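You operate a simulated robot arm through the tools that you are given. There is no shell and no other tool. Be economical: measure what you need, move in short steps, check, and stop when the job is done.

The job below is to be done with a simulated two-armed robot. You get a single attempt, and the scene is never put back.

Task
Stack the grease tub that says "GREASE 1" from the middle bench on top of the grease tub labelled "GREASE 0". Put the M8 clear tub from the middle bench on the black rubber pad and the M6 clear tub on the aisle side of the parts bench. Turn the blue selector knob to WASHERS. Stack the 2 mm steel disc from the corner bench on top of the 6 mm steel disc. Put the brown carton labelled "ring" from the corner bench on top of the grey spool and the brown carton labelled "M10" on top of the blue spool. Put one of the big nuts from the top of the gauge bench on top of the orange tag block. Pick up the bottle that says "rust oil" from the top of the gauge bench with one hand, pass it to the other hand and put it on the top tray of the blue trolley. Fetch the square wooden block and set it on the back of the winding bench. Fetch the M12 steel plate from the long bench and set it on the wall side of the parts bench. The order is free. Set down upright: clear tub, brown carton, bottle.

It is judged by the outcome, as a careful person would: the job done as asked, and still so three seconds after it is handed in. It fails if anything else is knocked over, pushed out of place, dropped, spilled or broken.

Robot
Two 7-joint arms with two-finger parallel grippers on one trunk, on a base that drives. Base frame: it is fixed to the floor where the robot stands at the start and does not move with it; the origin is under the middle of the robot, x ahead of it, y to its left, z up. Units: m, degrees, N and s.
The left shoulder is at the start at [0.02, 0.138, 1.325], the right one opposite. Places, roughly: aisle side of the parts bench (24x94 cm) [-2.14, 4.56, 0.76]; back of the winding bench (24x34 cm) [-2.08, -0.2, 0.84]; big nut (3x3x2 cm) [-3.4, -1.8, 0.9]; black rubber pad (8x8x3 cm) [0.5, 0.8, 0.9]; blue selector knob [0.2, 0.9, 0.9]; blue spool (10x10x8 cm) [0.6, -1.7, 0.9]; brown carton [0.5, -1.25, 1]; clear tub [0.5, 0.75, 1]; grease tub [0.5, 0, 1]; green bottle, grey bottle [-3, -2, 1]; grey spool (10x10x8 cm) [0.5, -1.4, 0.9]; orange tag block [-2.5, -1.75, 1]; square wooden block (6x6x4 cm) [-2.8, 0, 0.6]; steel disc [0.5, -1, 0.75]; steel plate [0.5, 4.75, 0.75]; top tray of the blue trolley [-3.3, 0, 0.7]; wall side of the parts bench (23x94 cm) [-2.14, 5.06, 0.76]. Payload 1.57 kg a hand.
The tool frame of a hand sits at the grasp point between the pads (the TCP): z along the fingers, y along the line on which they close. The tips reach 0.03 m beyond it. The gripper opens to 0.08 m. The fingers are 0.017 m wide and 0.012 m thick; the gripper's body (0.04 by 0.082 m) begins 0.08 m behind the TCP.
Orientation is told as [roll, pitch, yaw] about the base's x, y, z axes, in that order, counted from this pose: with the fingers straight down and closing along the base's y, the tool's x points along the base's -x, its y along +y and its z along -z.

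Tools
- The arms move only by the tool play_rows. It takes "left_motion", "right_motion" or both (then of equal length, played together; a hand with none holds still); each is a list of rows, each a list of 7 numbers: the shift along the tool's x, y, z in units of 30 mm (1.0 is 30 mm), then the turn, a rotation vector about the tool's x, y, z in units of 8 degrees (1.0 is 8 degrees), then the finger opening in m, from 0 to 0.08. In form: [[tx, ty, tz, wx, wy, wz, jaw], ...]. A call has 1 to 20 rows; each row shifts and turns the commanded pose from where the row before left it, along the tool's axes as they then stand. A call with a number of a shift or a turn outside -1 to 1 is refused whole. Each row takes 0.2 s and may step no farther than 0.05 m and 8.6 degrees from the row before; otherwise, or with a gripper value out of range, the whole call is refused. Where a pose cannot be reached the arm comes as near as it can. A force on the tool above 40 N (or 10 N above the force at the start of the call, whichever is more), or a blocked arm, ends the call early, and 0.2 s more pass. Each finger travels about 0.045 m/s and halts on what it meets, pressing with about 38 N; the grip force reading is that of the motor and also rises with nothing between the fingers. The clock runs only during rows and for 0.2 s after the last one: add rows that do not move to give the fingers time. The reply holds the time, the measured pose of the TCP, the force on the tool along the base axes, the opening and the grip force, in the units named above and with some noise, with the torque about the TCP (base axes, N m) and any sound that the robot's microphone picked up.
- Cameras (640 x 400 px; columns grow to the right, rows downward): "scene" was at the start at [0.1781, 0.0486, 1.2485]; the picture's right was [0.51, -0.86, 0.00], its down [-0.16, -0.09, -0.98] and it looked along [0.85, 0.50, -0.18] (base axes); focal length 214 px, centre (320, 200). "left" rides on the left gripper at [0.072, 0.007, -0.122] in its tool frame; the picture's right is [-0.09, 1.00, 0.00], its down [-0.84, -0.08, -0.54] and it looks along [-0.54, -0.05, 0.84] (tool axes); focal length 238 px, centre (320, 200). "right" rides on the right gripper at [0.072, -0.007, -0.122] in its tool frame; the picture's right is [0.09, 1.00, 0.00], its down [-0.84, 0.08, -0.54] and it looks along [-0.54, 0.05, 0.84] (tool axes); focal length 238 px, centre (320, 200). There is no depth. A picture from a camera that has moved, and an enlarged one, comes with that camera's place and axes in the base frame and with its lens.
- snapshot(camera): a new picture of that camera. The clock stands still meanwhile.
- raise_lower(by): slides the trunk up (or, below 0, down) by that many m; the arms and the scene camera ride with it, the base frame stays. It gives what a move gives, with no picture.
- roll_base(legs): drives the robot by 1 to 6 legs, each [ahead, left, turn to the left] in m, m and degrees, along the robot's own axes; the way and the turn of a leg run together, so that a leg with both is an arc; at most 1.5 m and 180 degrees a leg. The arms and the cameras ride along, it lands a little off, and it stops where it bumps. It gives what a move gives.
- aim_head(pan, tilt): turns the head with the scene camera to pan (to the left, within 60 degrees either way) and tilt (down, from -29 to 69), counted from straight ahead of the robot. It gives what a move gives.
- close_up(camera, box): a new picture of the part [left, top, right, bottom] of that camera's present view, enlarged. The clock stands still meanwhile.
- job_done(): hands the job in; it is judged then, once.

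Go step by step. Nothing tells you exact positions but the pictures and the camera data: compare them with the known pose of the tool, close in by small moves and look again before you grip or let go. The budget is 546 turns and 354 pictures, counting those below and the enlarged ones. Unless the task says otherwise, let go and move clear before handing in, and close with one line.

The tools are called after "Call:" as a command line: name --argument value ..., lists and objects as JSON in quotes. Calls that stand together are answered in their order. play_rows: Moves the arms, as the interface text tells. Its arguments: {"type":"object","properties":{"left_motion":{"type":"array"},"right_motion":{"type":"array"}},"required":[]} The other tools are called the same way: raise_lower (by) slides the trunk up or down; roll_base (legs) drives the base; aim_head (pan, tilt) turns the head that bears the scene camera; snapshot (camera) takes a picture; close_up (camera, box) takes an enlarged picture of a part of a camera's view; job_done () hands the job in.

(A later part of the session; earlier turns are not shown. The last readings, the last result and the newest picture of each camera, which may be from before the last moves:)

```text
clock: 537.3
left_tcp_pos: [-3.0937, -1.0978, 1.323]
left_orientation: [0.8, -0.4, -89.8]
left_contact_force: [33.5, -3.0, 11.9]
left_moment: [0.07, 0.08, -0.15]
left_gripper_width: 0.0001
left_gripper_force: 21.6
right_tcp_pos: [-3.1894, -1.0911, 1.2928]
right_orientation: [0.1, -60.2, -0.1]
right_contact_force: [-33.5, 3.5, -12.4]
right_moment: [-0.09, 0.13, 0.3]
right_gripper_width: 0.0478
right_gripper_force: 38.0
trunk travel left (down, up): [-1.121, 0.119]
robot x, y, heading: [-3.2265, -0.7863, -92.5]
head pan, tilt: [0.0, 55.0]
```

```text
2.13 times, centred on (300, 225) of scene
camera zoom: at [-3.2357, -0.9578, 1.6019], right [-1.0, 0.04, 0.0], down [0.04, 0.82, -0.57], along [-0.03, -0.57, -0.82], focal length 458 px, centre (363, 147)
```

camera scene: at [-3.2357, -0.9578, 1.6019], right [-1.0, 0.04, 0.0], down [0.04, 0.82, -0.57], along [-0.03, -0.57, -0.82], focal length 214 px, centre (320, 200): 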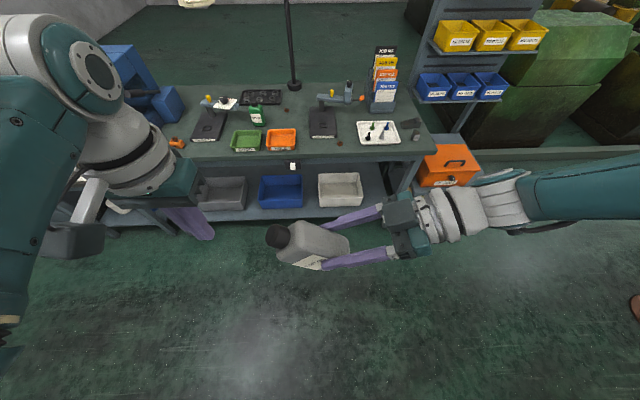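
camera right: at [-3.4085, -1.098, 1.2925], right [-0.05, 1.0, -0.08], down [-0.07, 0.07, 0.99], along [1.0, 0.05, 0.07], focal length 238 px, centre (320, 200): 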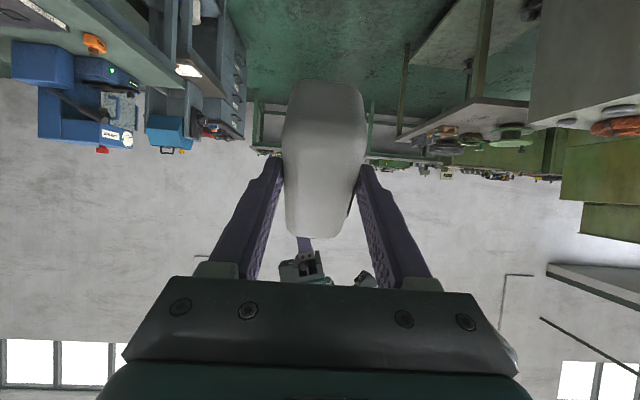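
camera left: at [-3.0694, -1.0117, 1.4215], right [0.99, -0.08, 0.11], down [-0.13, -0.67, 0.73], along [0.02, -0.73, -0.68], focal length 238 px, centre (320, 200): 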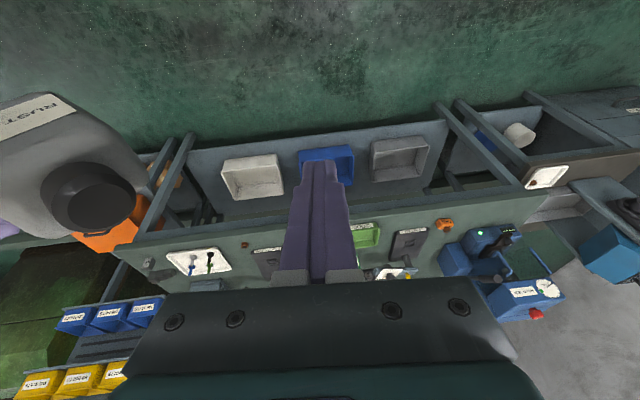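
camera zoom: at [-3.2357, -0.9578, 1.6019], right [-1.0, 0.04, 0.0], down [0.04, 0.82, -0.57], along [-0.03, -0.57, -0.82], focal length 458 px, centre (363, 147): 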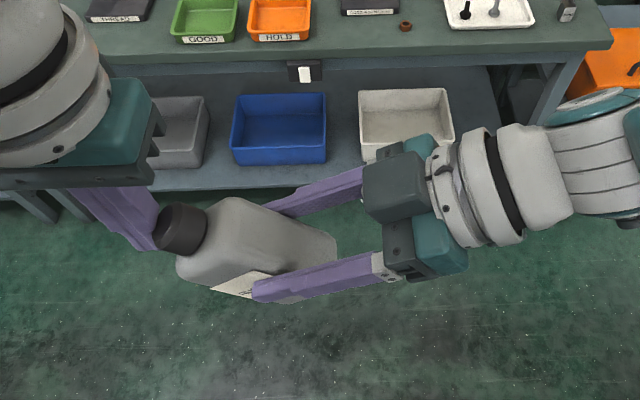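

It turns slightly; friction at the cap can help if the right hand moves down while pressing. I try that.

Call:
play_rows --right_motion '[[0.25, 0, 0.28, 0, 0, 0, 0.03], [0.25, 0, 0.28, 0, 0, 0, 0.03], [0.25, 0, 0.28, 0, 0, 0, 0.03], [0, 0, 0, 0, 0, 0, 0.03]]'

Call:
close_up --camera "scene" --box '[150, 150, 450, 300]'

```text
clock: 538.1
left_tcp_pos: [-3.088, -1.0941, 1.3205]
left_orientation: [1.6, 0.3, -89.5]
left_contact_force: [1.5, 0.4, -0.8]
left_moment: [-0.01, -0.05, -0.04]
left_gripper_width: 0.0
left_gripper_force: 21.5
right_tcp_pos: [-3.1782, -1.0871, 1.286]
right_orientation: [-0.5, -60.3, -0.4]
right_contact_force: [-1.4, -0.2, 0.4]
right_moment: [0.0, -0.03, 0.02]
right_gripper_width: 0.0476
right_gripper_force: 38.2
right hand out of reach, approached as far as the arm can: row 1, 2, 3
trunk travel left (down, up): [-1.121, 0.119]
robot x, y, heading: [-3.2252, -0.7875, -92.7]
head pan, tilt: [0.0, 55.0]
stopped in row 4 (left hand): the force on the tool passed its limit at 48 N (the readings are from after the stop); the commanded pose is now the measured one
```

```text
2.13 times, centred on (300, 225) of scene
camera zoom: at [-3.2357, -0.9578, 1.6019], right [-1.0, 0.04, 0.0], down [0.04, 0.82, -0.57], along [-0.03, -0.57, -0.82], focal length 458 px, centre (363, 147)
```

zoom: 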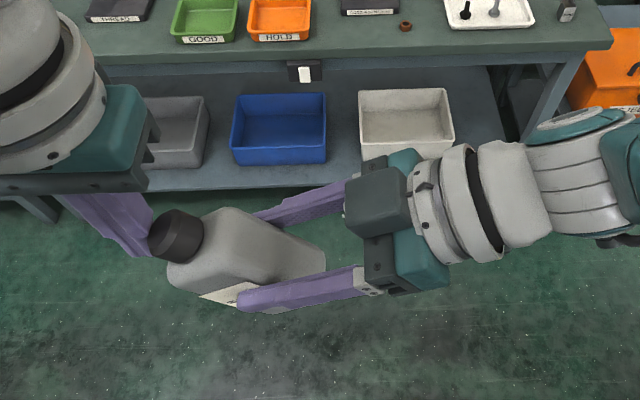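

Call:
snapshot --camera "right"

Call:
snapshot --camera "left"

```text
166 pictures are left
camera right: at [-3.3196, -1.0914, 1.2835], right [-0.03, 1.0, -0.08], down [-0.05, 0.08, 1.0], along [1.0, 0.04, 0.05], focal length 238 px, centre (320, 200)
```

right: 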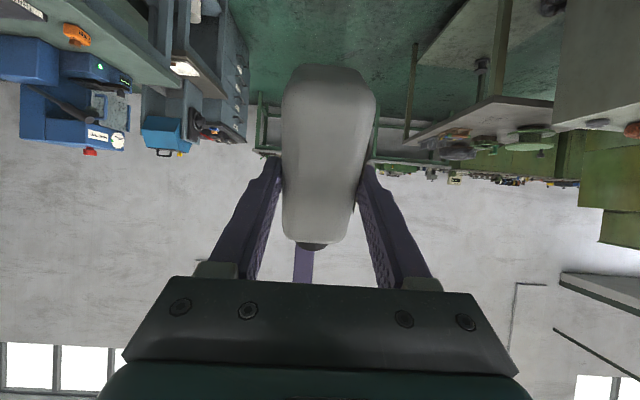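

```text
165 pictures are left
camera left: at [-3.0872, -1.0224, 1.4422], right [1.0, -0.08, 0.03], down [-0.09, -0.84, 0.54], along [-0.02, -0.54, -0.84], focal length 238 px, centre (320, 200)
```

left: 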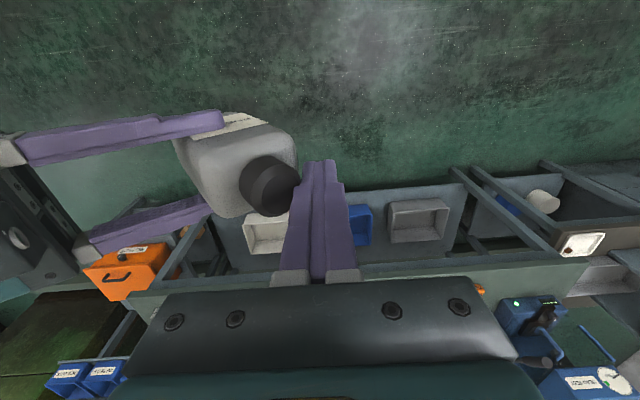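

Call:
play_rows --right_motion '[[-0.2, 0, 0.4, 0, 0, 0, 0.03], [-0.2, 0, 0.4, 0, 0, 0, 0.03], [-0.1, 0, 0.2, 0, 0, 0, 0.03], [0, 0, 0, 0, 0, 0, 0.03]]'

Call:
close_up --camera "scene" --box '[150, 150, 450, 300]'

```text
clock: 538.6
left_tcp_pos: [-3.0782, -1.0944, 1.3198]
left_orientation: [3.0, 0.2, -89.0]
left_contact_force: [1.0, 0.2, 0.3]
left_moment: [0.02, -0.04, -0.01]
left_gripper_width: 0.0
left_gripper_force: 21.0
right_tcp_pos: [-3.1676, -1.0872, 1.2829]
right_orientation: [-1.2, -59.2, 0.1]
right_contact_force: [-1.9, -0.3, -0.1]
right_moment: [0.01, 0.05, -0.04]
right_gripper_width: 0.0473
right_gripper_force: 37.7
right hand out of reach, approached as far as the arm can: row 2
trunk travel left (down, up): [-1.121, 0.119]
robot x, y, heading: [-3.2277, -0.7854, -92.3]
head pan, tilt: [0.0, 55.0]
stopped in row 2 (left hand): the force on the tool passed its limit at 46 N (the readings are from after the stop); the commanded pose is now the measured one
```

```text
2.13 times, centred on (300, 225) of scene
camera zoom: at [-3.2357, -0.9578, 1.6019], right [-1.0, 0.04, 0.0], down [0.04, 0.82, -0.57], along [-0.03, -0.57, -0.82], focal length 458 px, centre (363, 147)
```

zoom: 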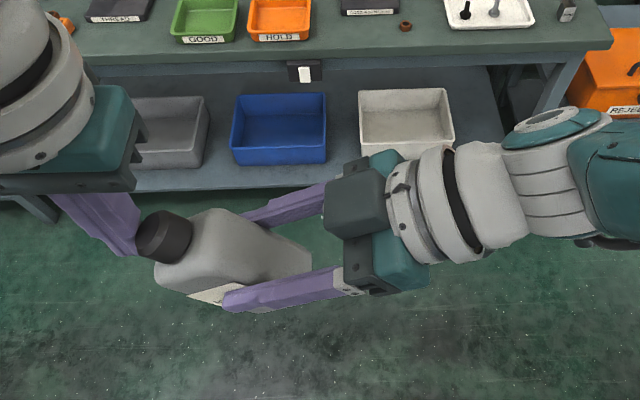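

Pushing is slow. Better: grip the bottle's top with the left hand (closing along y, same axis as the right) and swing it upright. I back the left off and turn it by −90°.

Call:
play_rows --left_motion '[[0, 0.8, 0, 0.35, 0, 0, 0.0], [0, 0.8, -0.5, 0, 0, 0, 0.02], [0, 0, -0.7, 0, 0, 0, 0.05], [0, 0, 0, 0, 0, 1, 0.08], [0, 0, 0, 0, 0, 1, 0.08], [0, 0, 0, 0, 0, 1, 0.08], [0, 0, 0, 0, 0, 1, 0.08], [0, 0, 0, 0, 0, 1, 0.08], [0, 0, 0, 0, 0, 1, 0.08], [0, 0, 0, 0, 0, 1, 0.08], [0, 0, 0, 0, 0, 1, 0.08], [0, 0, 0, 0, 0, 1, 0.08], [0, 0, 0, 0, 0, 1, 0.08], [0, 0, 0, 0, 0, 1, 0.08]]'

Call:
snapshot --camera "left"

```text
clock: 541.6
left_tcp_pos: [-3.032, -1.0935, 1.3585]
left_orientation: [0.0, 0.1, -177.1]
left_contact_force: [0.3, 0.1, -0.4]
left_moment: [0.0, 0.01, -0.01]
left_gripper_width: 0.0799
left_gripper_force: 0.0
right_tcp_pos: [-3.168, -1.0884, 1.2837]
right_orientation: [-1.2, -59.3, 0.0]
right_contact_force: [0.4, -1.5, 0.5]
right_moment: [0.0, 0.1, 0.0]
right_gripper_width: 0.0474
right_gripper_force: 38.0
trunk travel left (down, up): [-1.121, 0.119]
robot x, y, heading: [-3.2238, -0.7862, -92.6]
head pan, tilt: [0.0, 55.0]
```

```text
163 pictures are left
camera left: at [-2.9611, -1.0965, 1.4788], right [-0.04, -1.0, 0.0], down [-0.84, 0.04, 0.54], along [-0.54, 0.02, -0.84], focal length 238 px, centre (320, 200)
```

left: 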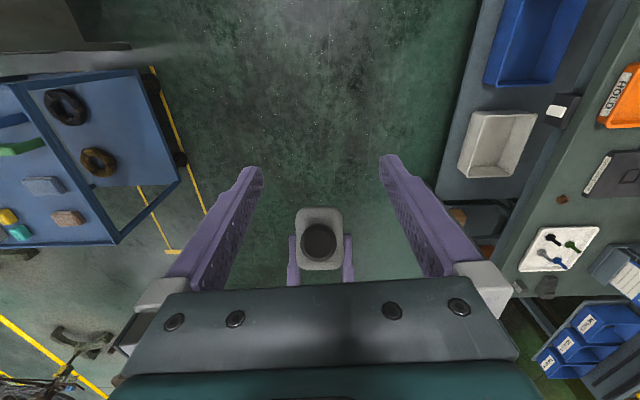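

A perfect view: the bottle's cap faces the left camera, lean ≈44°. I bring the open left fingers around the cap.

Call:
play_rows --left_motion '[[-0.97, -0.08, 0.2, 0, 0, 0, 0.08], [-0.97, -0.08, 0.4, 0, 0, 0, 0.08], [-0.97, -0.08, 0.48, 0, 0, 0, 0.08], [0, 0, 0, 0, 0, 0, 0.08]]'

Call:
snapshot --camera "left"

Call:
close_up --camera "scene" --box '[150, 150, 450, 300]'

```text
clock: 542.6
left_tcp_pos: [-3.1195, -1.092, 1.3251]
left_orientation: [0.1, 0.1, -177.0]
left_contact_force: [0.2, -0.2, 0.4]
left_moment: [-0.04, -0.01, 0.01]
left_gripper_width: 0.0799
left_gripper_force: 0.0
right_tcp_pos: [-3.1668, -1.0892, 1.2832]
right_orientation: [-1.1, -59.3, 0.1]
right_contact_force: [0.2, -0.1, 0.7]
right_moment: [-0.03, 0.08, 0.04]
right_gripper_width: 0.0477
right_gripper_force: 38.4
trunk travel left (down, up): [-1.121, 0.119]
robot x, y, heading: [-3.2266, -0.788, -92.6]
head pan, tilt: [0.0, 55.0]
```

```text
162 pictures are left
camera left: at [-3.0493, -1.0952, 1.4468], right [-0.04, -1.0, 0.0], down [-0.84, 0.03, 0.54], along [-0.54, 0.02, -0.84], focal length 238 px, centre (320, 200)
```

left: 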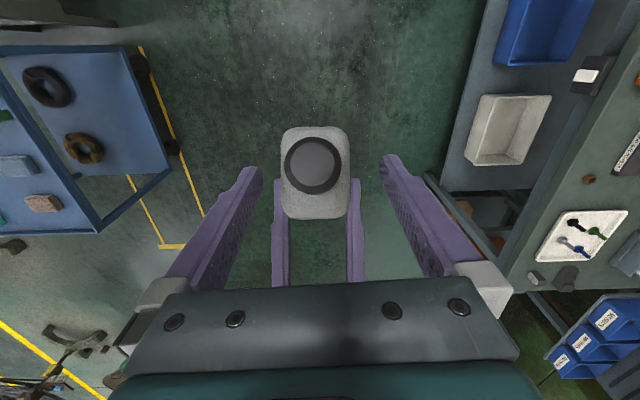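

```text
2.13 times, centred on (300, 225) of scene
camera zoom: at [-3.2356, -0.9578, 1.6019], right [-1.0, 0.04, 0.0], down [0.04, 0.82, -0.57], along [-0.03, -0.57, -0.82], focal length 458 px, centre (363, 147)
```

zoom: 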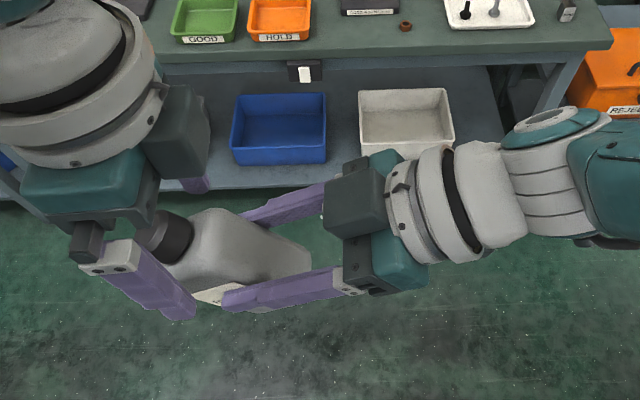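

Call:
play_rows --left_motion '[[0.1, -0.1, 0, 0, 0, 0, 0.07], [0, 0, 0, 0, 0, 0, 0.05], [0, 0, 0, 0, 0, 0, 0.03], [0, 0, 0, 0, 0, 0, 0.02], [0, 0, 0, 0, 0, 0, 0.02], [0, 0, 0, 0, 0, 0, 0.02]]'

Call:
snapshot --camera "left"

```text
clock: 544.0
left_tcp_pos: [-3.1158, -1.088, 1.3252]
left_orientation: [0.0, 0.1, -177.0]
left_contact_force: [0.5, -0.4, 0.4]
left_moment: [-0.41, -0.03, -0.35]
left_gripper_width: 0.0483
left_gripper_force: 38.1
right_tcp_pos: [-3.1668, -1.0889, 1.2824]
right_orientation: [-1.1, -59.3, -0.1]
right_contact_force: [-0.4, 0.1, -0.6]
right_moment: [0.36, -0.02, 0.41]
right_gripper_width: 0.0475
right_gripper_force: 38.0
trunk travel left (down, up): [-1.121, 0.119]
robot x, y, heading: [-3.2225, -0.7834, -92.5]
head pan, tilt: [0.0, 55.0]
```

```text
160 pictures are left
camera left: at [-3.046, -1.0917, 1.4468], right [-0.04, -1.0, 0.0], down [-0.84, 0.03, 0.54], along [-0.54, 0.02, -0.84], focal length 238 px, centre (320, 200)
```

left: 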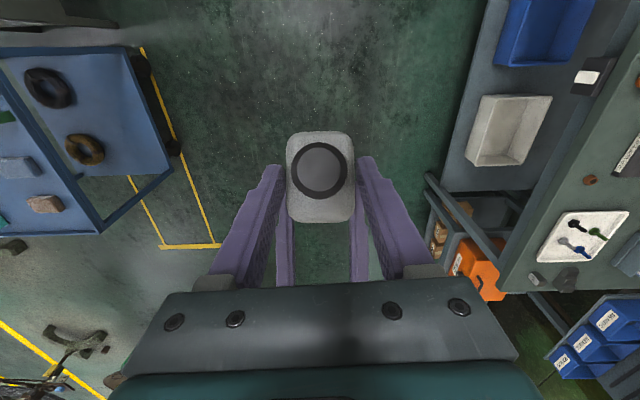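

Left now grips the bottle's upper body. I release the right hand, back it off and make it vertical to regrip near the base.

Call:
play_rows --right_motion '[[0, 0, 0, 0, 0, 0, 0.05], [0, 0, 0, 0, 0, 0, 0.07], [0, 0, 0, 0, 0, 0, 0.08], [0, 0, 0, 0, 0, 0, 0.08], [0, 0, -0.7, 0, 0, 0, 0.08], [0, 0, -0.9, 0, 0, 0, 0.08], [0, 0, -0.9, 0, 0, 0, 0.08], [0, 0, -0.9, 0, 0, 0, 0.08]]'

Call:
snapshot --camera "scene"

```text
clock: 545.8
left_tcp_pos: [-3.1172, -1.0887, 1.3256]
left_orientation: [0.0, 0.1, -177.0]
left_contact_force: [-0.3, 0.5, -0.6]
left_moment: [-0.01, -0.06, -0.03]
left_gripper_width: 0.0481
left_gripper_force: 37.8
right_tcp_pos: [-3.2531, -1.1172, 1.3014]
right_orientation: [-1.1, -59.4, 0.0]
right_contact_force: [0.5, 0.7, -0.4]
right_moment: [0.03, -0.01, 0.05]
right_gripper_width: 0.0798
right_gripper_force: 0.1
right hand out of reach, approached as far as the arm can: row 5, 6, 7, 8
trunk travel left (down, up): [-1.121, 0.119]
robot x, y, heading: [-3.2242, -0.7889, -92.8]
head pan, tilt: [0.0, 55.0]
```

```text
159 pictures are left
camera scene: at [-3.2356, -0.9578, 1.6019], right [-1.0, 0.04, 0.0], down [0.04, 0.82, -0.57], along [-0.03, -0.57, -0.82], focal length 214 px, centre (320, 200)
```

scene: 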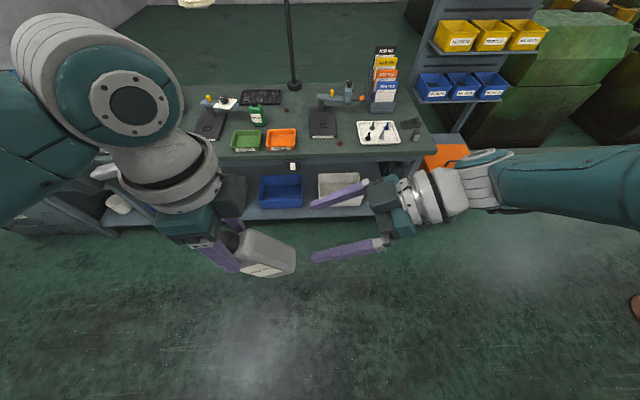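

Call:
play_rows --right_motion '[[0, 0, -0.2, 0, 0.93, 0, 0.08], [0, 0, -0.2, 0, 0.93, 0, 0.08], [0, 0, 0, 0, 0.93, 0, 0.08], [0, 0, 0, 0, 0.93, 0, 0.08], [0, 0, 0, 0, 0.93, 0, 0.08], [0, 0, 0, 0, 0.93, 0, 0.08], [0, 0, 0, 0, 0.93, 0, 0.08], [0, 0, 0, 0, 0.4, 0, 0.08]]'

Call:
snapshot --camera "right"

```text
clock: 547.6
left_tcp_pos: [-3.117, -1.0881, 1.3258]
left_orientation: [0.0, 0.1, -177.1]
left_contact_force: [0.8, -0.1, 0.5]
left_moment: [0.01, -0.04, 0.02]
left_gripper_width: 0.0482
left_gripper_force: 38.0
right_tcp_pos: [-3.2665, -1.1456, 1.2724]
right_orientation: [-1.6, -40.4, -0.6]
right_contact_force: [0.5, 0.4, -0.6]
right_moment: [-0.03, 0.04, -0.01]
right_gripper_width: 0.0799
right_gripper_force: 0.1
right hand out of reach, approached as far as the arm can: row 1, 2, 3, 4, 5, 6, 7, 8
trunk travel left (down, up): [-1.121, 0.119]
robot x, y, heading: [-3.2235, -0.7877, -92.7]
head pan, tilt: [0.0, 55.0]
```

```text
158 pictures are left
camera right: at [-3.4004, -1.1468, 1.3189], right [-0.04, 1.0, -0.08], down [0.29, 0.09, 0.95], along [0.96, 0.02, -0.29], focal length 238 px, centre (320, 200)
```

right: 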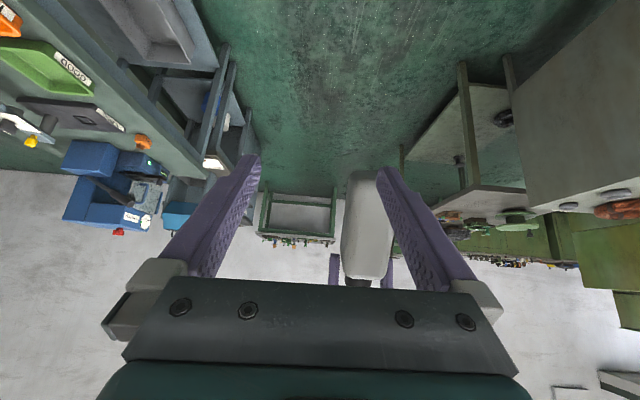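

Call:
play_rows --right_motion '[[-0.43, 0.3, -0.5, 0, 0, 0, 0.08], [-0.43, 0.4, -0.5, 0, 0, 0, 0.08], [-0.43, 0.4, -0.5, 0, 0, 0, 0.08], [-0.43, 0.4, -0.5, 0, 0, 0, 0.08], [0, 0, 0, 0, 0, 0, 0.08]]'

```text
clock: 548.8
left_tcp_pos: [-3.1163, -1.0885, 1.3257]
left_orientation: [0.0, 0.1, -177.0]
left_contact_force: [0.1, 0.5, -0.3]
left_moment: [0.03, -0.1, 0.02]
left_gripper_width: 0.0479
left_gripper_force: 37.8
right_tcp_pos: [-3.2623, -1.0958, 1.3524]
right_orientation: [-1.5, -38.6, -0.5]
right_contact_force: [-0.6, -0.1, 0.0]
right_moment: [-0.01, -0.02, -0.01]
right_gripper_width: 0.0804
right_gripper_force: 0.1
trunk travel left (down, up): [-1.121, 0.119]
robot x, y, heading: [-3.2307, -0.7845, -92.4]
head pan, tilt: [0.0, 55.0]
```

Call:
play_rows --right_motion '[[0, 0, 0, 0, 0.9, 0, 0.08], [0, 0, 0, 0, 0.9, 0, 0.08], [0, 0, 0, 0, 0.9, 0, 0.08], [0, 0, 0, -0.1, 0.9, 0, 0.08], [0, 0, 0, 0, 0, 0, 0.08]]'

Call:
snapshot --camera "right"

Call:
snapshot --camera "scene"

```text
clock: 550.0
left_tcp_pos: [-3.1172, -1.0886, 1.3261]
left_orientation: [0.0, 0.1, -176.9]
left_contact_force: [-0.1, 0.1, 0.3]
left_moment: [0.02, -0.08, -0.03]
left_gripper_width: 0.0479
left_gripper_force: 38.1
right_tcp_pos: [-3.2619, -1.0929, 1.3506]
right_orientation: [-1.8, -35.6, -0.7]
right_contact_force: [-0.4, 0.3, 0.2]
right_moment: [0.01, -0.02, 0.0]
right_gripper_width: 0.0801
right_gripper_force: 0.1
right hand out of reach, approached as far as the arm can: row 1, 2, 3, 4
trunk travel left (down, up): [-1.121, 0.119]
robot x, y, heading: [-3.2256, -0.7885, -92.4]
head pan, tilt: [0.0, 55.0]
```

```text
157 pictures are left
camera right: at [-3.3899, -1.0948, 1.4079], right [-0.05, 1.0, -0.08], down [0.37, 0.09, 0.93], along [0.93, 0.01, -0.37], focal length 238 px, centre (320, 200)
```

right: 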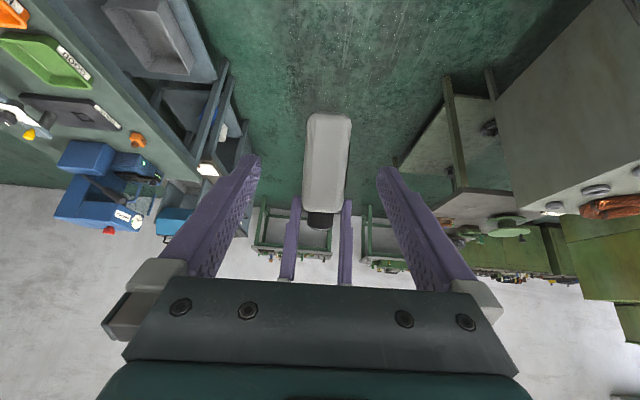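

```text
156 pictures are left
camera scene: at [-3.2357, -0.9578, 1.6019], right [-1.0, 0.04, 0.0], down [0.04, 0.82, -0.57], along [-0.03, -0.57, -0.82], focal length 214 px, centre (320, 200)
```

scene: 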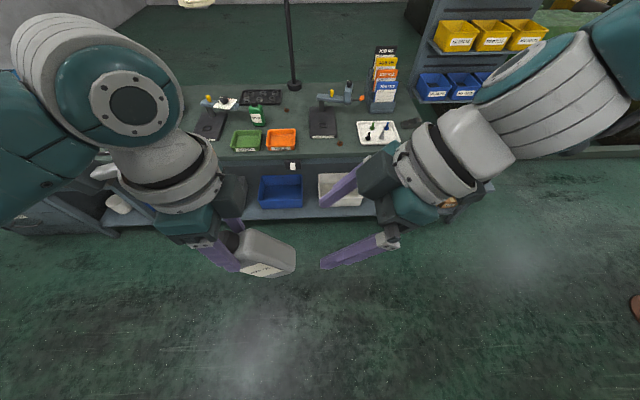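

Right hand is limited to ~36° tilt here. I instead reduce the bottle's lean by turning the left hand ~20°.

Call:
play_rows --left_motion '[[0, 0, 0, 0, 0.6, 0, 0.02], [0, 0, 0, 0, 0.6, 0, 0.02], [0, 0, 0, 0, 0.6, 0, 0.02], [0, 0, 0, 0, 0.7, 0, 0.02], [0, 0, 0, 0, 0, 0, 0.02]]'

Call:
snapshot --camera "right"

```text
clock: 551.2
left_tcp_pos: [-3.1168, -1.0888, 1.3253]
left_orientation: [0.0, 20.3, -177.0]
left_contact_force: [-0.3, 0.3, 0.5]
left_moment: [-0.03, -0.02, 0.02]
left_gripper_width: 0.0481
left_gripper_force: 38.0
right_tcp_pos: [-3.2615, -1.0932, 1.3511]
right_orientation: [-1.8, -35.5, -0.6]
right_contact_force: [0.2, 0.2, -1.0]
right_moment: [0.0, 0.0, -0.01]
right_gripper_width: 0.0797
right_gripper_force: 0.0
trunk travel left (down, up): [-1.121, 0.119]
robot x, y, heading: [-3.2266, -0.7849, -92.5]
head pan, tilt: [0.0, 55.0]
```

```text
155 pictures are left
camera right: at [-3.3899, -1.0948, 1.4079], right [-0.05, 1.0, -0.08], down [0.37, 0.09, 0.93], along [0.93, 0.01, -0.37], focal length 238 px, centre (320, 200)
```

right: 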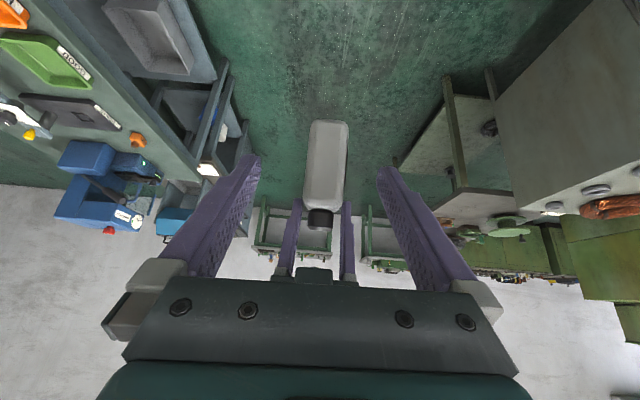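

Call:
play_rows --left_motion '[[0, 0, 0, 0, 0.7, 0, 0.02], [0, 0, 0, 0, 0.7, 0, 0.02], [0, 0, 0, 0, 0.7, 0, 0.02], [0, 0, 0, 0, 0.7, 0, 0.02], [0, 0, 0, 0, 0, 0, 0.02]]'

Call:
snapshot --camera "right"

Call:
snapshot --camera "scene"

```text
clock: 552.4
left_tcp_pos: [-3.1166, -1.0871, 1.3258]
left_orientation: [0.1, 42.6, -177.0]
left_contact_force: [0.9, 0.7, 0.1]
left_moment: [-0.01, 0.06, -0.02]
left_gripper_width: 0.0477
left_gripper_force: 38.1
right_tcp_pos: [-3.2607, -1.0939, 1.35]
right_orientation: [-1.8, -35.7, -0.7]
right_contact_force: [-0.4, -0.1, 0.0]
right_moment: [-0.03, -0.03, 0.02]
right_gripper_width: 0.0799
right_gripper_force: 0.0
trunk travel left (down, up): [-1.121, 0.119]
robot x, y, heading: [-3.2253, -0.7895, -92.4]
head pan, tilt: [0.0, 55.0]
```

```text
154 pictures are left
camera right: at [-3.3899, -1.0948, 1.4079], right [-0.05, 1.0, -0.08], down [0.37, 0.09, 0.93], along [0.93, 0.01, -0.37], focal length 238 px, centre (320, 200)
```

right: 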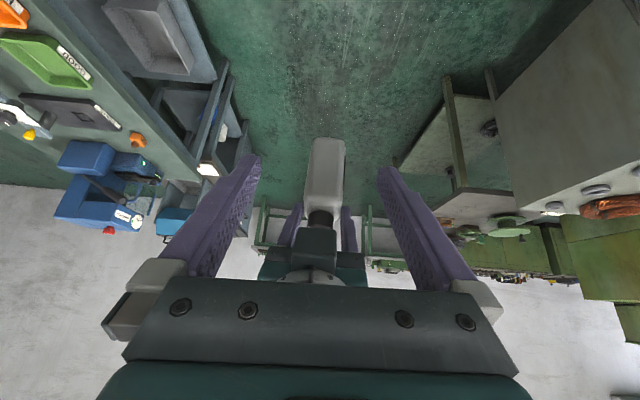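

```text
153 pictures are left
camera scene: at [-3.2357, -0.9578, 1.6019], right [-1.0, 0.04, 0.0], down [0.04, 0.82, -0.57], along [-0.03, -0.57, -0.82], focal length 214 px, centre (320, 200)
```

scene: 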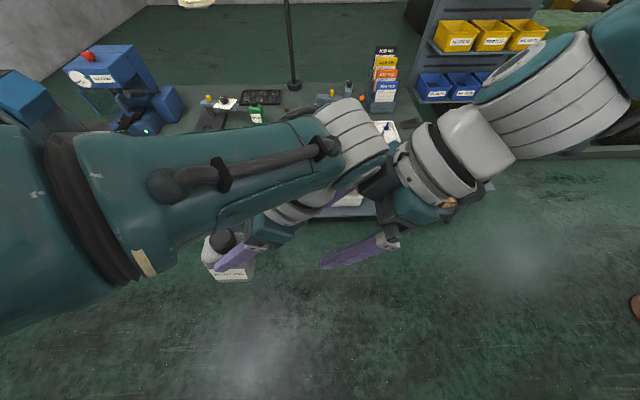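

The bottle is upright in the left hand. I bring it nearer to the robot and slightly up so the right hand can reach its lower body.

Call:
play_rows --left_motion '[[0.15, -0.5, -0.17, 0, 0, 0, 0.02], [0.15, -0.5, -0.17, 0, 0, 0, 0.02], [0.15, -0.5, -0.17, 0, 0, 0, 0.02], [0, 0, 0, 0, 0, 0, 0.02]]' --right_motion '[[0.35, 0.3, 0.35, 0, 0, 0, 0.08], [0.35, 0.4, 0.35, 0, 0, 0, 0.08], [0.35, 0.4, 0.35, 0, 0, 0, 0.08], [0, 0, 0, 0, 0, 0, 0.08]]'

Call:
snapshot --camera "right"

```text
clock: 553.4
left_tcp_pos: [-3.1205, -1.0418, 1.3461]
left_orientation: [0.0, 42.6, -176.9]
left_contact_force: [-0.1, 0.7, -2.9]
left_moment: [0.02, 0.06, -0.01]
left_gripper_width: 0.0475
left_gripper_force: 38.0
right_tcp_pos: [-3.2673, -1.062, 1.3073]
right_orientation: [-1.9, -35.6, -0.6]
right_contact_force: [0.3, -0.5, -0.4]
right_moment: [-0.02, 0.03, 0.01]
right_gripper_width: 0.0798
right_gripper_force: 0.2
trunk travel left (down, up): [-1.121, 0.119]
robot x, y, heading: [-3.2278, -0.7868, -92.5]
head pan, tilt: [0.0, 55.0]
```

```text
152 pictures are left
camera right: at [-3.3955, -1.0633, 1.364], right [-0.05, 1.0, -0.08], down [0.37, 0.09, 0.93], along [0.93, 0.01, -0.37], focal length 238 px, centre (320, 200)
```

right: 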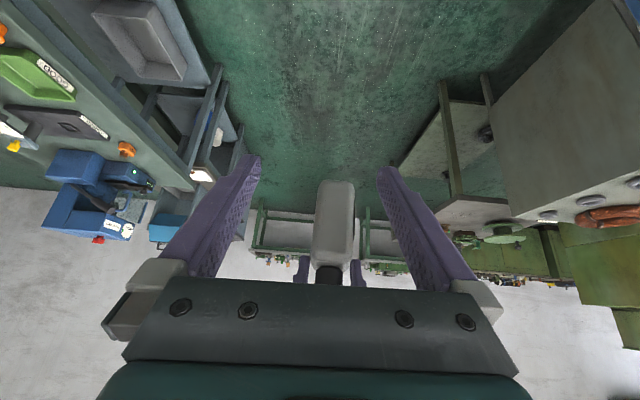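

Call:
play_rows --right_motion '[[0.17, 0.17, 0.24, 0, -0.8, 0, 0.08], [0.2, 0.17, 0.2, 0, -0.8, 0, 0.08], [0.22, 0.17, 0.18, 0.1, -0.8, 0, 0.08], [0.25, 0.17, 0.15, 0.1, -0.8, 0, 0.08], [0, 0, 0, 0, 0, 0, 0.08]]'

Call:
snapshot --camera "right"

```text
clock: 554.6
left_tcp_pos: [-3.1204, -1.0411, 1.3459]
left_orientation: [-0.1, 42.5, -177.1]
left_contact_force: [-0.4, 0.3, -2.0]
left_moment: [-0.01, 0.03, 0.01]
left_gripper_width: 0.0476
left_gripper_force: 38.1
right_tcp_pos: [-3.2681, -1.0418, 1.271]
right_orientation: [-4.9, -61.3, 1.3]
right_contact_force: [0.6, -0.3, 0.2]
right_moment: [-0.03, -0.01, 0.0]
right_gripper_width: 0.0799
right_gripper_force: 0.1
trunk travel left (down, up): [-1.121, 0.119]
robot x, y, heading: [-3.2273, -0.7843, -92.4]
head pan, tilt: [0.0, 55.0]
```

```text
151 pictures are left
camera right: at [-3.409, -1.041, 1.2665], right [0.01, 0.99, -0.12], down [-0.07, 0.12, 0.99], along [1.0, 0.0, 0.07], focal length 238 px, centre (320, 200)
```

right: 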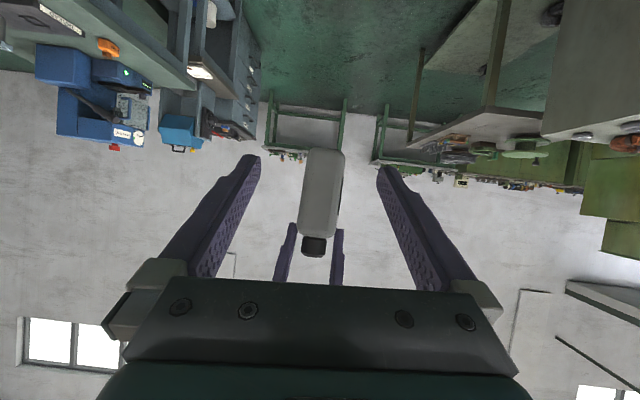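

Call:
play_rows --right_motion '[[-0.46, 0, 0.83, -0.3, 0, 0, 0.08], [-0.46, 0, 0.83, -0.3, 0, 0, 0.08], [-0.46, 0, 0.83, 0, 0, 0, 0.08], [0, 0, 0, 0, 0, 0, 0.08]]'

Call:
snapshot --camera "right"

Call:
snapshot --camera "scene"

```text
clock: 555.6
left_tcp_pos: [-3.1206, -1.0428, 1.3452]
left_orientation: [-0.1, 42.5, -177.0]
left_contact_force: [0.1, 1.4, -3.0]
left_moment: [0.0, 0.06, -0.01]
left_gripper_width: 0.0475
left_gripper_force: 38.6
right_tcp_pos: [-3.1831, -1.0451, 1.2724]
right_orientation: [-0.1, -61.0, 1.3]
right_contact_force: [1.2, 0.4, 0.2]
right_moment: [-0.06, -0.01, -0.03]
right_gripper_width: 0.08
right_gripper_force: 0.1
trunk travel left (down, up): [-1.121, 0.119]
robot x, y, heading: [-3.2297, -0.7873, -92.5]
head pan, tilt: [0.0, 55.0]
```

```text
150 pictures are left
camera right: at [-3.3235, -1.0539, 1.2682], right [-0.07, 0.99, -0.08], down [-0.07, 0.08, 0.99], along [1.0, 0.07, 0.07], focal length 238 px, centre (320, 200)
```

right: 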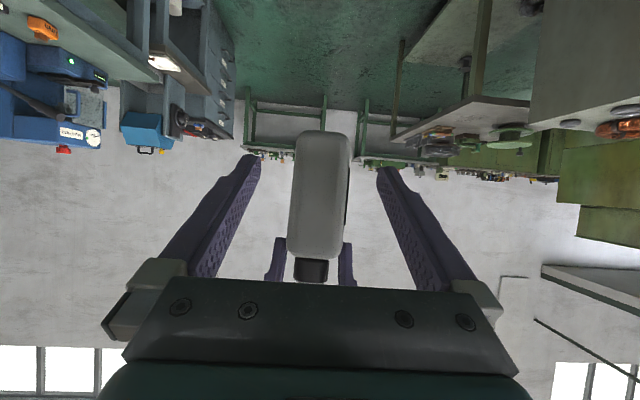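

```text
149 pictures are left
camera scene: at [-3.2357, -0.9578, 1.6019], right [-1.0, 0.04, 0.0], down [0.04, 0.82, -0.57], along [-0.03, -0.57, -0.82], focal length 214 px, centre (320, 200)
```

scene: 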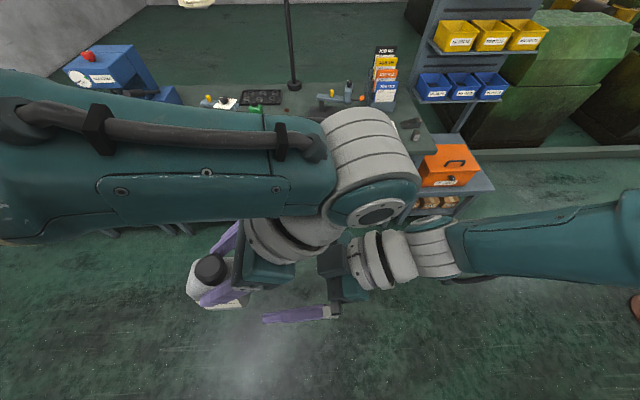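

Call:
play_rows --right_motion '[[-0.44, 0.05, 0.8, 0, 0, 0, 0.08], [-0.44, 0, 0.8, 0, 0, 0, 0.08], [0, 0, 0, 0, 0, 0, 0.08]]'

Call:
snapshot --camera "right"

```text
clock: 556.4
left_tcp_pos: [-3.1197, -1.0415, 1.345]
left_orientation: [0.1, 42.5, -177.0]
left_contact_force: [0.4, -0.7, -2.7]
left_moment: [-0.03, 0.02, 0.03]
left_gripper_width: 0.0476
left_gripper_force: 38.3
right_tcp_pos: [-3.1275, -1.0402, 1.2719]
right_orientation: [-0.1, -61.1, 1.3]
right_contact_force: [-0.1, 0.0, 0.7]
right_moment: [-0.02, 0.02, 0.0]
right_gripper_width: 0.0801
right_gripper_force: 0.1
trunk travel left (down, up): [-1.121, 0.119]
robot x, y, heading: [-3.2253, -0.7852, -92.6]
head pan, tilt: [0.0, 55.0]
```

```text
148 pictures are left
camera right: at [-3.2677, -1.0509, 1.2679], right [-0.07, 0.99, -0.08], down [-0.07, 0.08, 0.99], along [1.0, 0.07, 0.07], focal length 238 px, centre (320, 200)
```

right: 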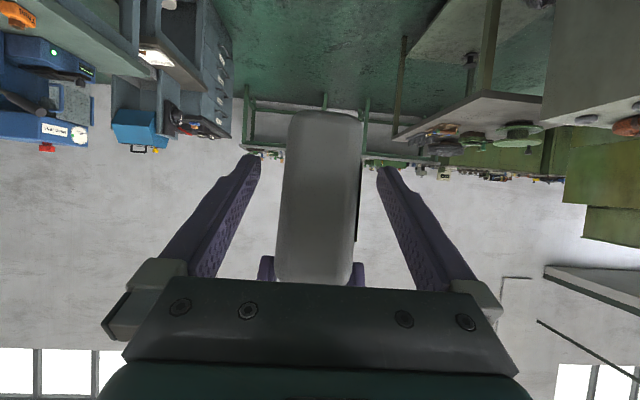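

Well placed. I close the right gripper on the lower body.

Call:
play_rows --right_motion '[[0, 0, 0, 0, 0, 0, 0.065], [0, 0, 0, 0, 0, 0, 0.05], [0, 0, 0, 0, 0, 0, 0.03], [0, 0, 0, 0, 0, 0, 0.03], [0, 0, 0, 0, 0, 0, 0.03]]'

```text
clock: 557.6
left_tcp_pos: [-3.1206, -1.0425, 1.344]
left_orientation: [0.0, 42.4, -177.0]
left_contact_force: [0.2, -0.9, -3.0]
left_moment: [-0.46, 0.01, -0.69]
left_gripper_width: 0.0476
left_gripper_force: 37.9
right_tcp_pos: [-3.1267, -1.042, 1.2719]
right_orientation: [-0.1, -61.3, 1.4]
right_contact_force: [0.9, 1.1, -0.3]
right_moment: [0.41, 0.07, 0.66]
right_gripper_width: 0.0487
right_gripper_force: 38.5
trunk travel left (down, up): [-1.121, 0.119]
robot x, y, heading: [-3.2287, -0.7872, -92.3]
head pan, tilt: [0.0, 55.0]
```

Both hold. The left opens and slides off sideways (+x), away from the bottle.

Call:
play_rows --left_motion '[[0, 0, 0, 0, 0, 0, 0.055], [0, 0, 0, 0, 0, 0, 0.07], [0, 0, 0, 0, 0, 0, 0.08], [0, 0, 0, 0, 0, 0, 0.08], [0.5, 0, 0.4, 0, 0, 0, 0.08], [0.8, 0, 0.6, 0, 0, 0, 0.08], [0.8, 0, 0.6, 0, 0, 0, 0.08], [0.8, 0, 0.6, 0, 0, 0, 0.08], [0.8, 0, 0.6, 0, 0, 0, 0.08]]'

Call:
snapshot --camera "scene"

```text
clock: 559.6
left_tcp_pos: [-2.9811, -1.0365, 1.3585]
left_orientation: [0.0, 42.4, -177.0]
left_contact_force: [1.4, -0.3, -0.4]
left_moment: [0.0, 0.01, -0.02]
left_gripper_width: 0.0801
left_gripper_force: 0.0
right_tcp_pos: [-3.127, -1.0422, 1.2718]
right_orientation: [0.0, -61.1, 1.2]
right_contact_force: [0.1, -0.4, -0.2]
right_moment: [0.01, 0.1, -0.01]
right_gripper_width: 0.0477
right_gripper_force: 38.3
trunk travel left (down, up): [-1.121, 0.119]
robot x, y, heading: [-3.2264, -0.7862, -92.6]
head pan, tilt: [0.0, 55.0]
```

```text
147 pictures are left
camera scene: at [-3.2357, -0.9578, 1.6019], right [-1.0, 0.04, 0.0], down [0.04, 0.82, -0.57], along [-0.03, -0.57, -0.82], focal length 214 px, centre (320, 200)
```

scene: 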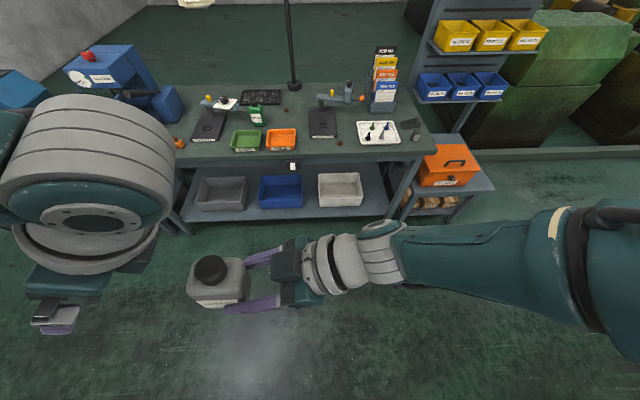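

Handover done: the right hand holds the bottle upright. I bring the left hand to neutral and turn the robot toward the trolley.

Call:
play_rows --left_motion '[[0.3, 0, 0, 0, -0.9, 0, 0.08], [0.3, 0, 0, 0, -0.9, 0, 0.08], [0.3, 0, 0, 0, -0.9, 0, 0.08], [0, 0, 0, 0, -0.9, 0, 0.08], [0, 0, 0, 0, -0.9, 0, 0.08], [0, 0, 0, 0, -0.8, 0, 0.08]]'

Call:
roll_base --legs '[[0, 0, 178], [-0.05, 0, 4]]'

Call:
aim_head --pan 0 --tilt 50

Call:
snapshot --camera "scene"

```text
clock: 561.0
left_tcp_pos: [-2.9592, -1.0343, 1.3755]
left_orientation: [0.0, 0.0, -177.0]
left_contact_force: [-0.3, 0.0, 0.0]
left_moment: [0.03, -0.05, -0.02]
left_gripper_width: 0.0801
left_gripper_force: 0.0
right_tcp_pos: [-3.1284, -1.0411, 1.2721]
right_orientation: [0.0, -61.0, 1.2]
right_contact_force: [-0.4, -0.3, 0.2]
right_moment: [0.0, 0.09, 0.02]
right_gripper_width: 0.0476
right_gripper_force: 38.2
trunk travel left (down, up): [-1.121, 0.119]
robot x, y, heading: [-3.2264, -0.7886, -92.4]
head pan, tilt: [0.0, 55.0]
```

```text
clock: 569.2
left_tcp_pos: [-3.5064, -0.6014, 1.376]
left_orientation: [0.0, 0.2, 5.5]
left_contact_force: [0.5, 0.3, 0.0]
left_moment: [-0.02, -0.03, -0.02]
left_gripper_width: 0.0802
left_gripper_force: 0.0
right_tcp_pos: [-3.3386, -0.5858, 1.2718]
right_orientation: [-0.1, -61.0, -176.2]
right_contact_force: [0.7, 0.7, 0.4]
right_moment: [-0.01, -0.06, -0.02]
right_gripper_width: 0.0476
right_gripper_force: 38.0
trunk travel left (down, up): [-1.121, 0.119]
robot x, y, heading: [-3.2279, -0.8367, 89.9]
head pan, tilt: [0.0, 55.0]
```

```text
clock: 569.9
left_tcp_pos: [-3.507, -0.5995, 1.3762]
left_orientation: [0.0, 0.1, 5.5]
left_contact_force: [-0.5, 0.0, 0.1]
left_moment: [-0.02, 0.01, 0.04]
left_gripper_width: 0.08
left_gripper_force: 0.0
right_tcp_pos: [-3.3375, -0.5847, 1.272]
right_orientation: [-0.1, -61.1, -176.1]
right_contact_force: [0.2, -0.6, 0.7]
right_moment: [0.02, -0.06, 0.03]
right_gripper_width: 0.0479
right_gripper_force: 37.7
trunk travel left (down, up): [-1.121, 0.119]
robot x, y, heading: [-3.2301, -0.8383, 90.1]
head pan, tilt: [0.0, 50.0]
```

```text
146 pictures are left
camera scene: at [-3.2298, -0.6582, 1.6084], right [1.0, 0.0, 0.0], down [0.0, -0.77, -0.64], along [0.0, 0.64, -0.77], focal length 214 px, centre (320, 200)
```

scene: 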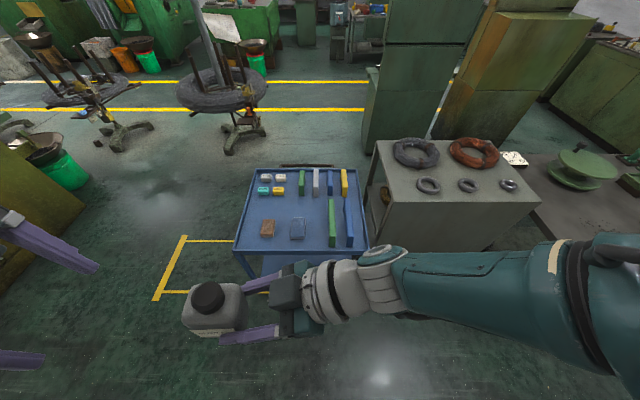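

The trolley's top tray is visible with items. I zoom in to find a free spot and the wooden block.

Call:
close_up --camera "scene" --box '[220, 155, 400, 265]'

Call:
close_up --camera "scene" --box '[350, 130, 560, 260]'

```text
3.56 times, centred on (310, 210) of scene
camera zoom: at [-3.2298, -0.6582, 1.6084], right [1.0, 0.0, 0.0], down [0.0, -0.77, -0.64], along [0.0, 0.64, -0.77], focal length 763 px, centre (356, 164)
```

zoom: 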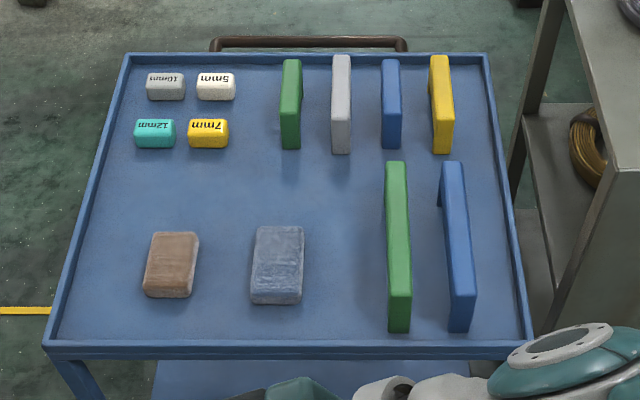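

```text
3.05 times, centred on (455, 195) of scene
camera zoom: at [-3.2298, -0.6582, 1.6084], right [1.0, 0.0, 0.0], down [0.0, -0.77, -0.64], along [0.0, 0.64, -0.77], focal length 654 px, centre (-91, 215)
```

zoom: 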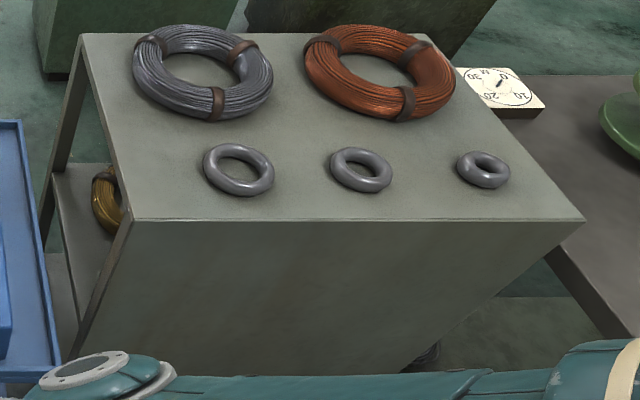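

Free spot on the tray ≈(−3.41, 0.04). I raise the left hand out of the way, then drive forward carefully.

Call:
play_rows --left_motion '[[0, 0.2, -0.8, 0, 0, 0, 0.08], [0, 0.2, -0.8, 0, 0, 0, 0.08], [0, 0.2, -0.8, 0, 0, 0, 0.08], [0, 0, -0.8, 0, 0, 0, 0.08]]'

Call:
roll_base --legs '[[0.35, 0.03, 0]]'

Call:
snapshot --camera "scene"

```text
clock: 570.9
left_tcp_pos: [-3.5078, -0.5827, 1.4732]
left_orientation: [-0.1, 0.1, 5.5]
left_contact_force: [-0.2, 0.3, -0.5]
left_moment: [0.03, 0.01, 0.0]
left_gripper_width: 0.08
left_gripper_force: 0.0
right_tcp_pos: [-3.3378, -0.5859, 1.272]
right_orientation: [-0.1, -61.1, -176.1]
right_contact_force: [-0.2, 0.7, -0.4]
right_moment: [-0.01, -0.11, 0.03]
right_gripper_width: 0.0474
right_gripper_force: 37.8
trunk travel left (down, up): [-1.121, 0.119]
robot x, y, heading: [-3.2244, -0.833, 90.3]
head pan, tilt: [0.0, 50.0]
```

```text
clock: 573.2
left_tcp_pos: [-3.5417, -0.2356, 1.4726]
left_orientation: [0.0, 0.0, 5.9]
left_contact_force: [0.0, -0.8, 0.1]
left_moment: [-0.05, -0.02, 0.01]
left_gripper_width: 0.0801
left_gripper_force: 0.0
right_tcp_pos: [-3.3721, -0.2385, 1.2727]
right_orientation: [-0.1, -61.1, -175.8]
right_contact_force: [0.5, 0.2, -0.5]
right_moment: [-0.01, -0.05, -0.01]
right_gripper_width: 0.0479
right_gripper_force: 37.7
trunk travel left (down, up): [-1.121, 0.119]
robot x, y, heading: [-3.2572, -0.4882, 90.2]
head pan, tilt: [0.0, 50.0]
```

```text
143 pictures are left
camera scene: at [-3.2621, -0.3107, 1.6084], right [1.0, 0.01, 0.0], down [0.0, -0.77, -0.64], along [0.0, 0.64, -0.77], focal length 214 px, centre (320, 200)
```

scene: 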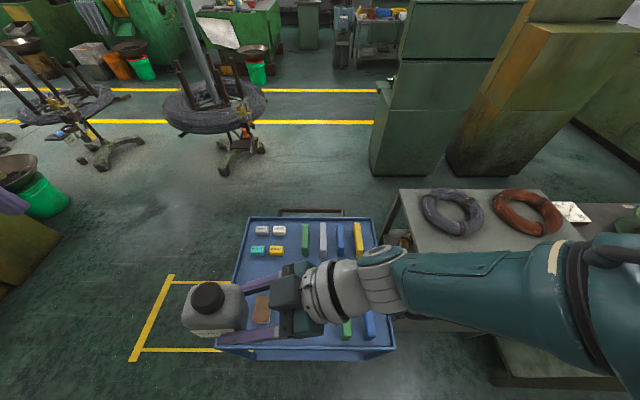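

Call:
roll_base --legs '[[0.14, 0.01, 0]]'

Call:
roll_base --legs '[[0.135, 0.01, 0]]'

Call:
aim_head --pan 0 --tilt 68

Call:
snapshot --camera "scene"

Call:
snapshot --camera "left"

```text
clock: 574.5
left_tcp_pos: [-3.5518, -0.0973, 1.4742]
left_orientation: [-0.1, 0.1, 5.7]
left_contact_force: [-0.1, -0.1, -0.6]
left_moment: [0.0, 0.0, -0.02]
left_gripper_width: 0.08
left_gripper_force: 0.0
right_tcp_pos: [-3.3806, -0.1004, 1.2717]
right_orientation: [0.0, -61.0, -175.9]
right_contact_force: [-0.6, 0.8, 0.1]
right_moment: [-0.03, -0.06, 0.04]
right_gripper_width: 0.0476
right_gripper_force: 37.8
trunk travel left (down, up): [-1.121, 0.119]
robot x, y, heading: [-3.2673, -0.346, 90.3]
head pan, tilt: [0.0, 50.0]
```

```text
clock: 575.8
left_tcp_pos: [-3.5615, 0.0382, 1.4724]
left_orientation: [-0.1, 0.1, 5.7]
left_contact_force: [0.3, 0.4, -0.1]
left_moment: [0.03, -0.01, 0.02]
left_gripper_width: 0.0799
left_gripper_force: 0.1
right_tcp_pos: [-3.3915, 0.0335, 1.273]
right_orientation: [0.0, -61.2, -176.2]
right_contact_force: [0.3, 0.7, 0.1]
right_moment: [0.02, -0.08, 0.06]
right_gripper_width: 0.0478
right_gripper_force: 37.8
trunk travel left (down, up): [-1.121, 0.119]
robot x, y, heading: [-3.2793, -0.2142, 90.2]
head pan, tilt: [0.0, 50.0]
```

```text
clock: 576.6
left_tcp_pos: [-3.5613, 0.0382, 1.4731]
left_orientation: [0.0, 0.1, 5.7]
left_contact_force: [0.5, -1.2, 0.5]
left_moment: [-0.01, 0.0, -0.03]
left_gripper_width: 0.08
left_gripper_force: 0.2
right_tcp_pos: [-3.3903, 0.0345, 1.2715]
right_orientation: [0.0, -61.2, -176.2]
right_contact_force: [-0.1, 0.0, -0.3]
right_moment: [0.01, -0.07, -0.04]
right_gripper_width: 0.0478
right_gripper_force: 38.3
trunk travel left (down, up): [-1.121, 0.119]
robot x, y, heading: [-3.2765, -0.2144, 90.0]
head pan, tilt: [0.0, 68.0]
```

```text
142 pictures are left
camera scene: at [-3.2824, -0.057, 1.5873], right [1.0, 0.0, 0.0], down [0.0, -0.93, -0.38], along [0.0, 0.38, -0.93], focal length 214 px, centre (320, 200)
```

scene: 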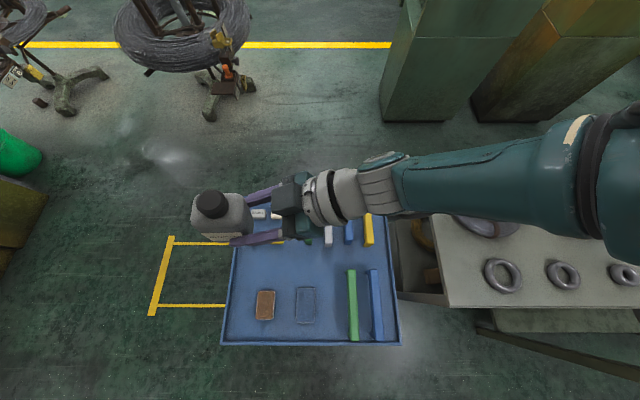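

```text
141 pictures are left
camera left: at [-3.6341, 0.0382, 1.5937], right [-0.01, 1.0, 0.0], down [0.84, 0.01, 0.54], along [0.54, 0.0, -0.84], focal length 238 px, centre (320, 200)
```

left: 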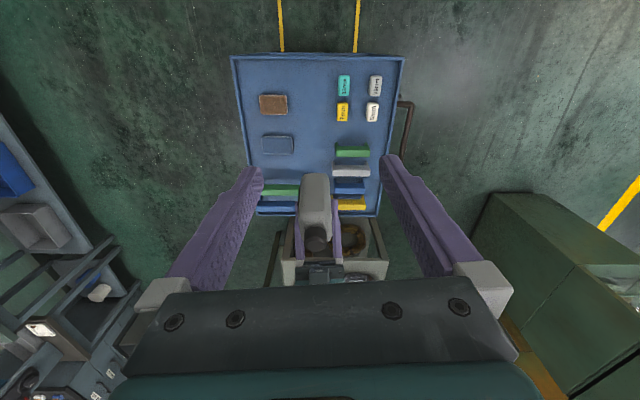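

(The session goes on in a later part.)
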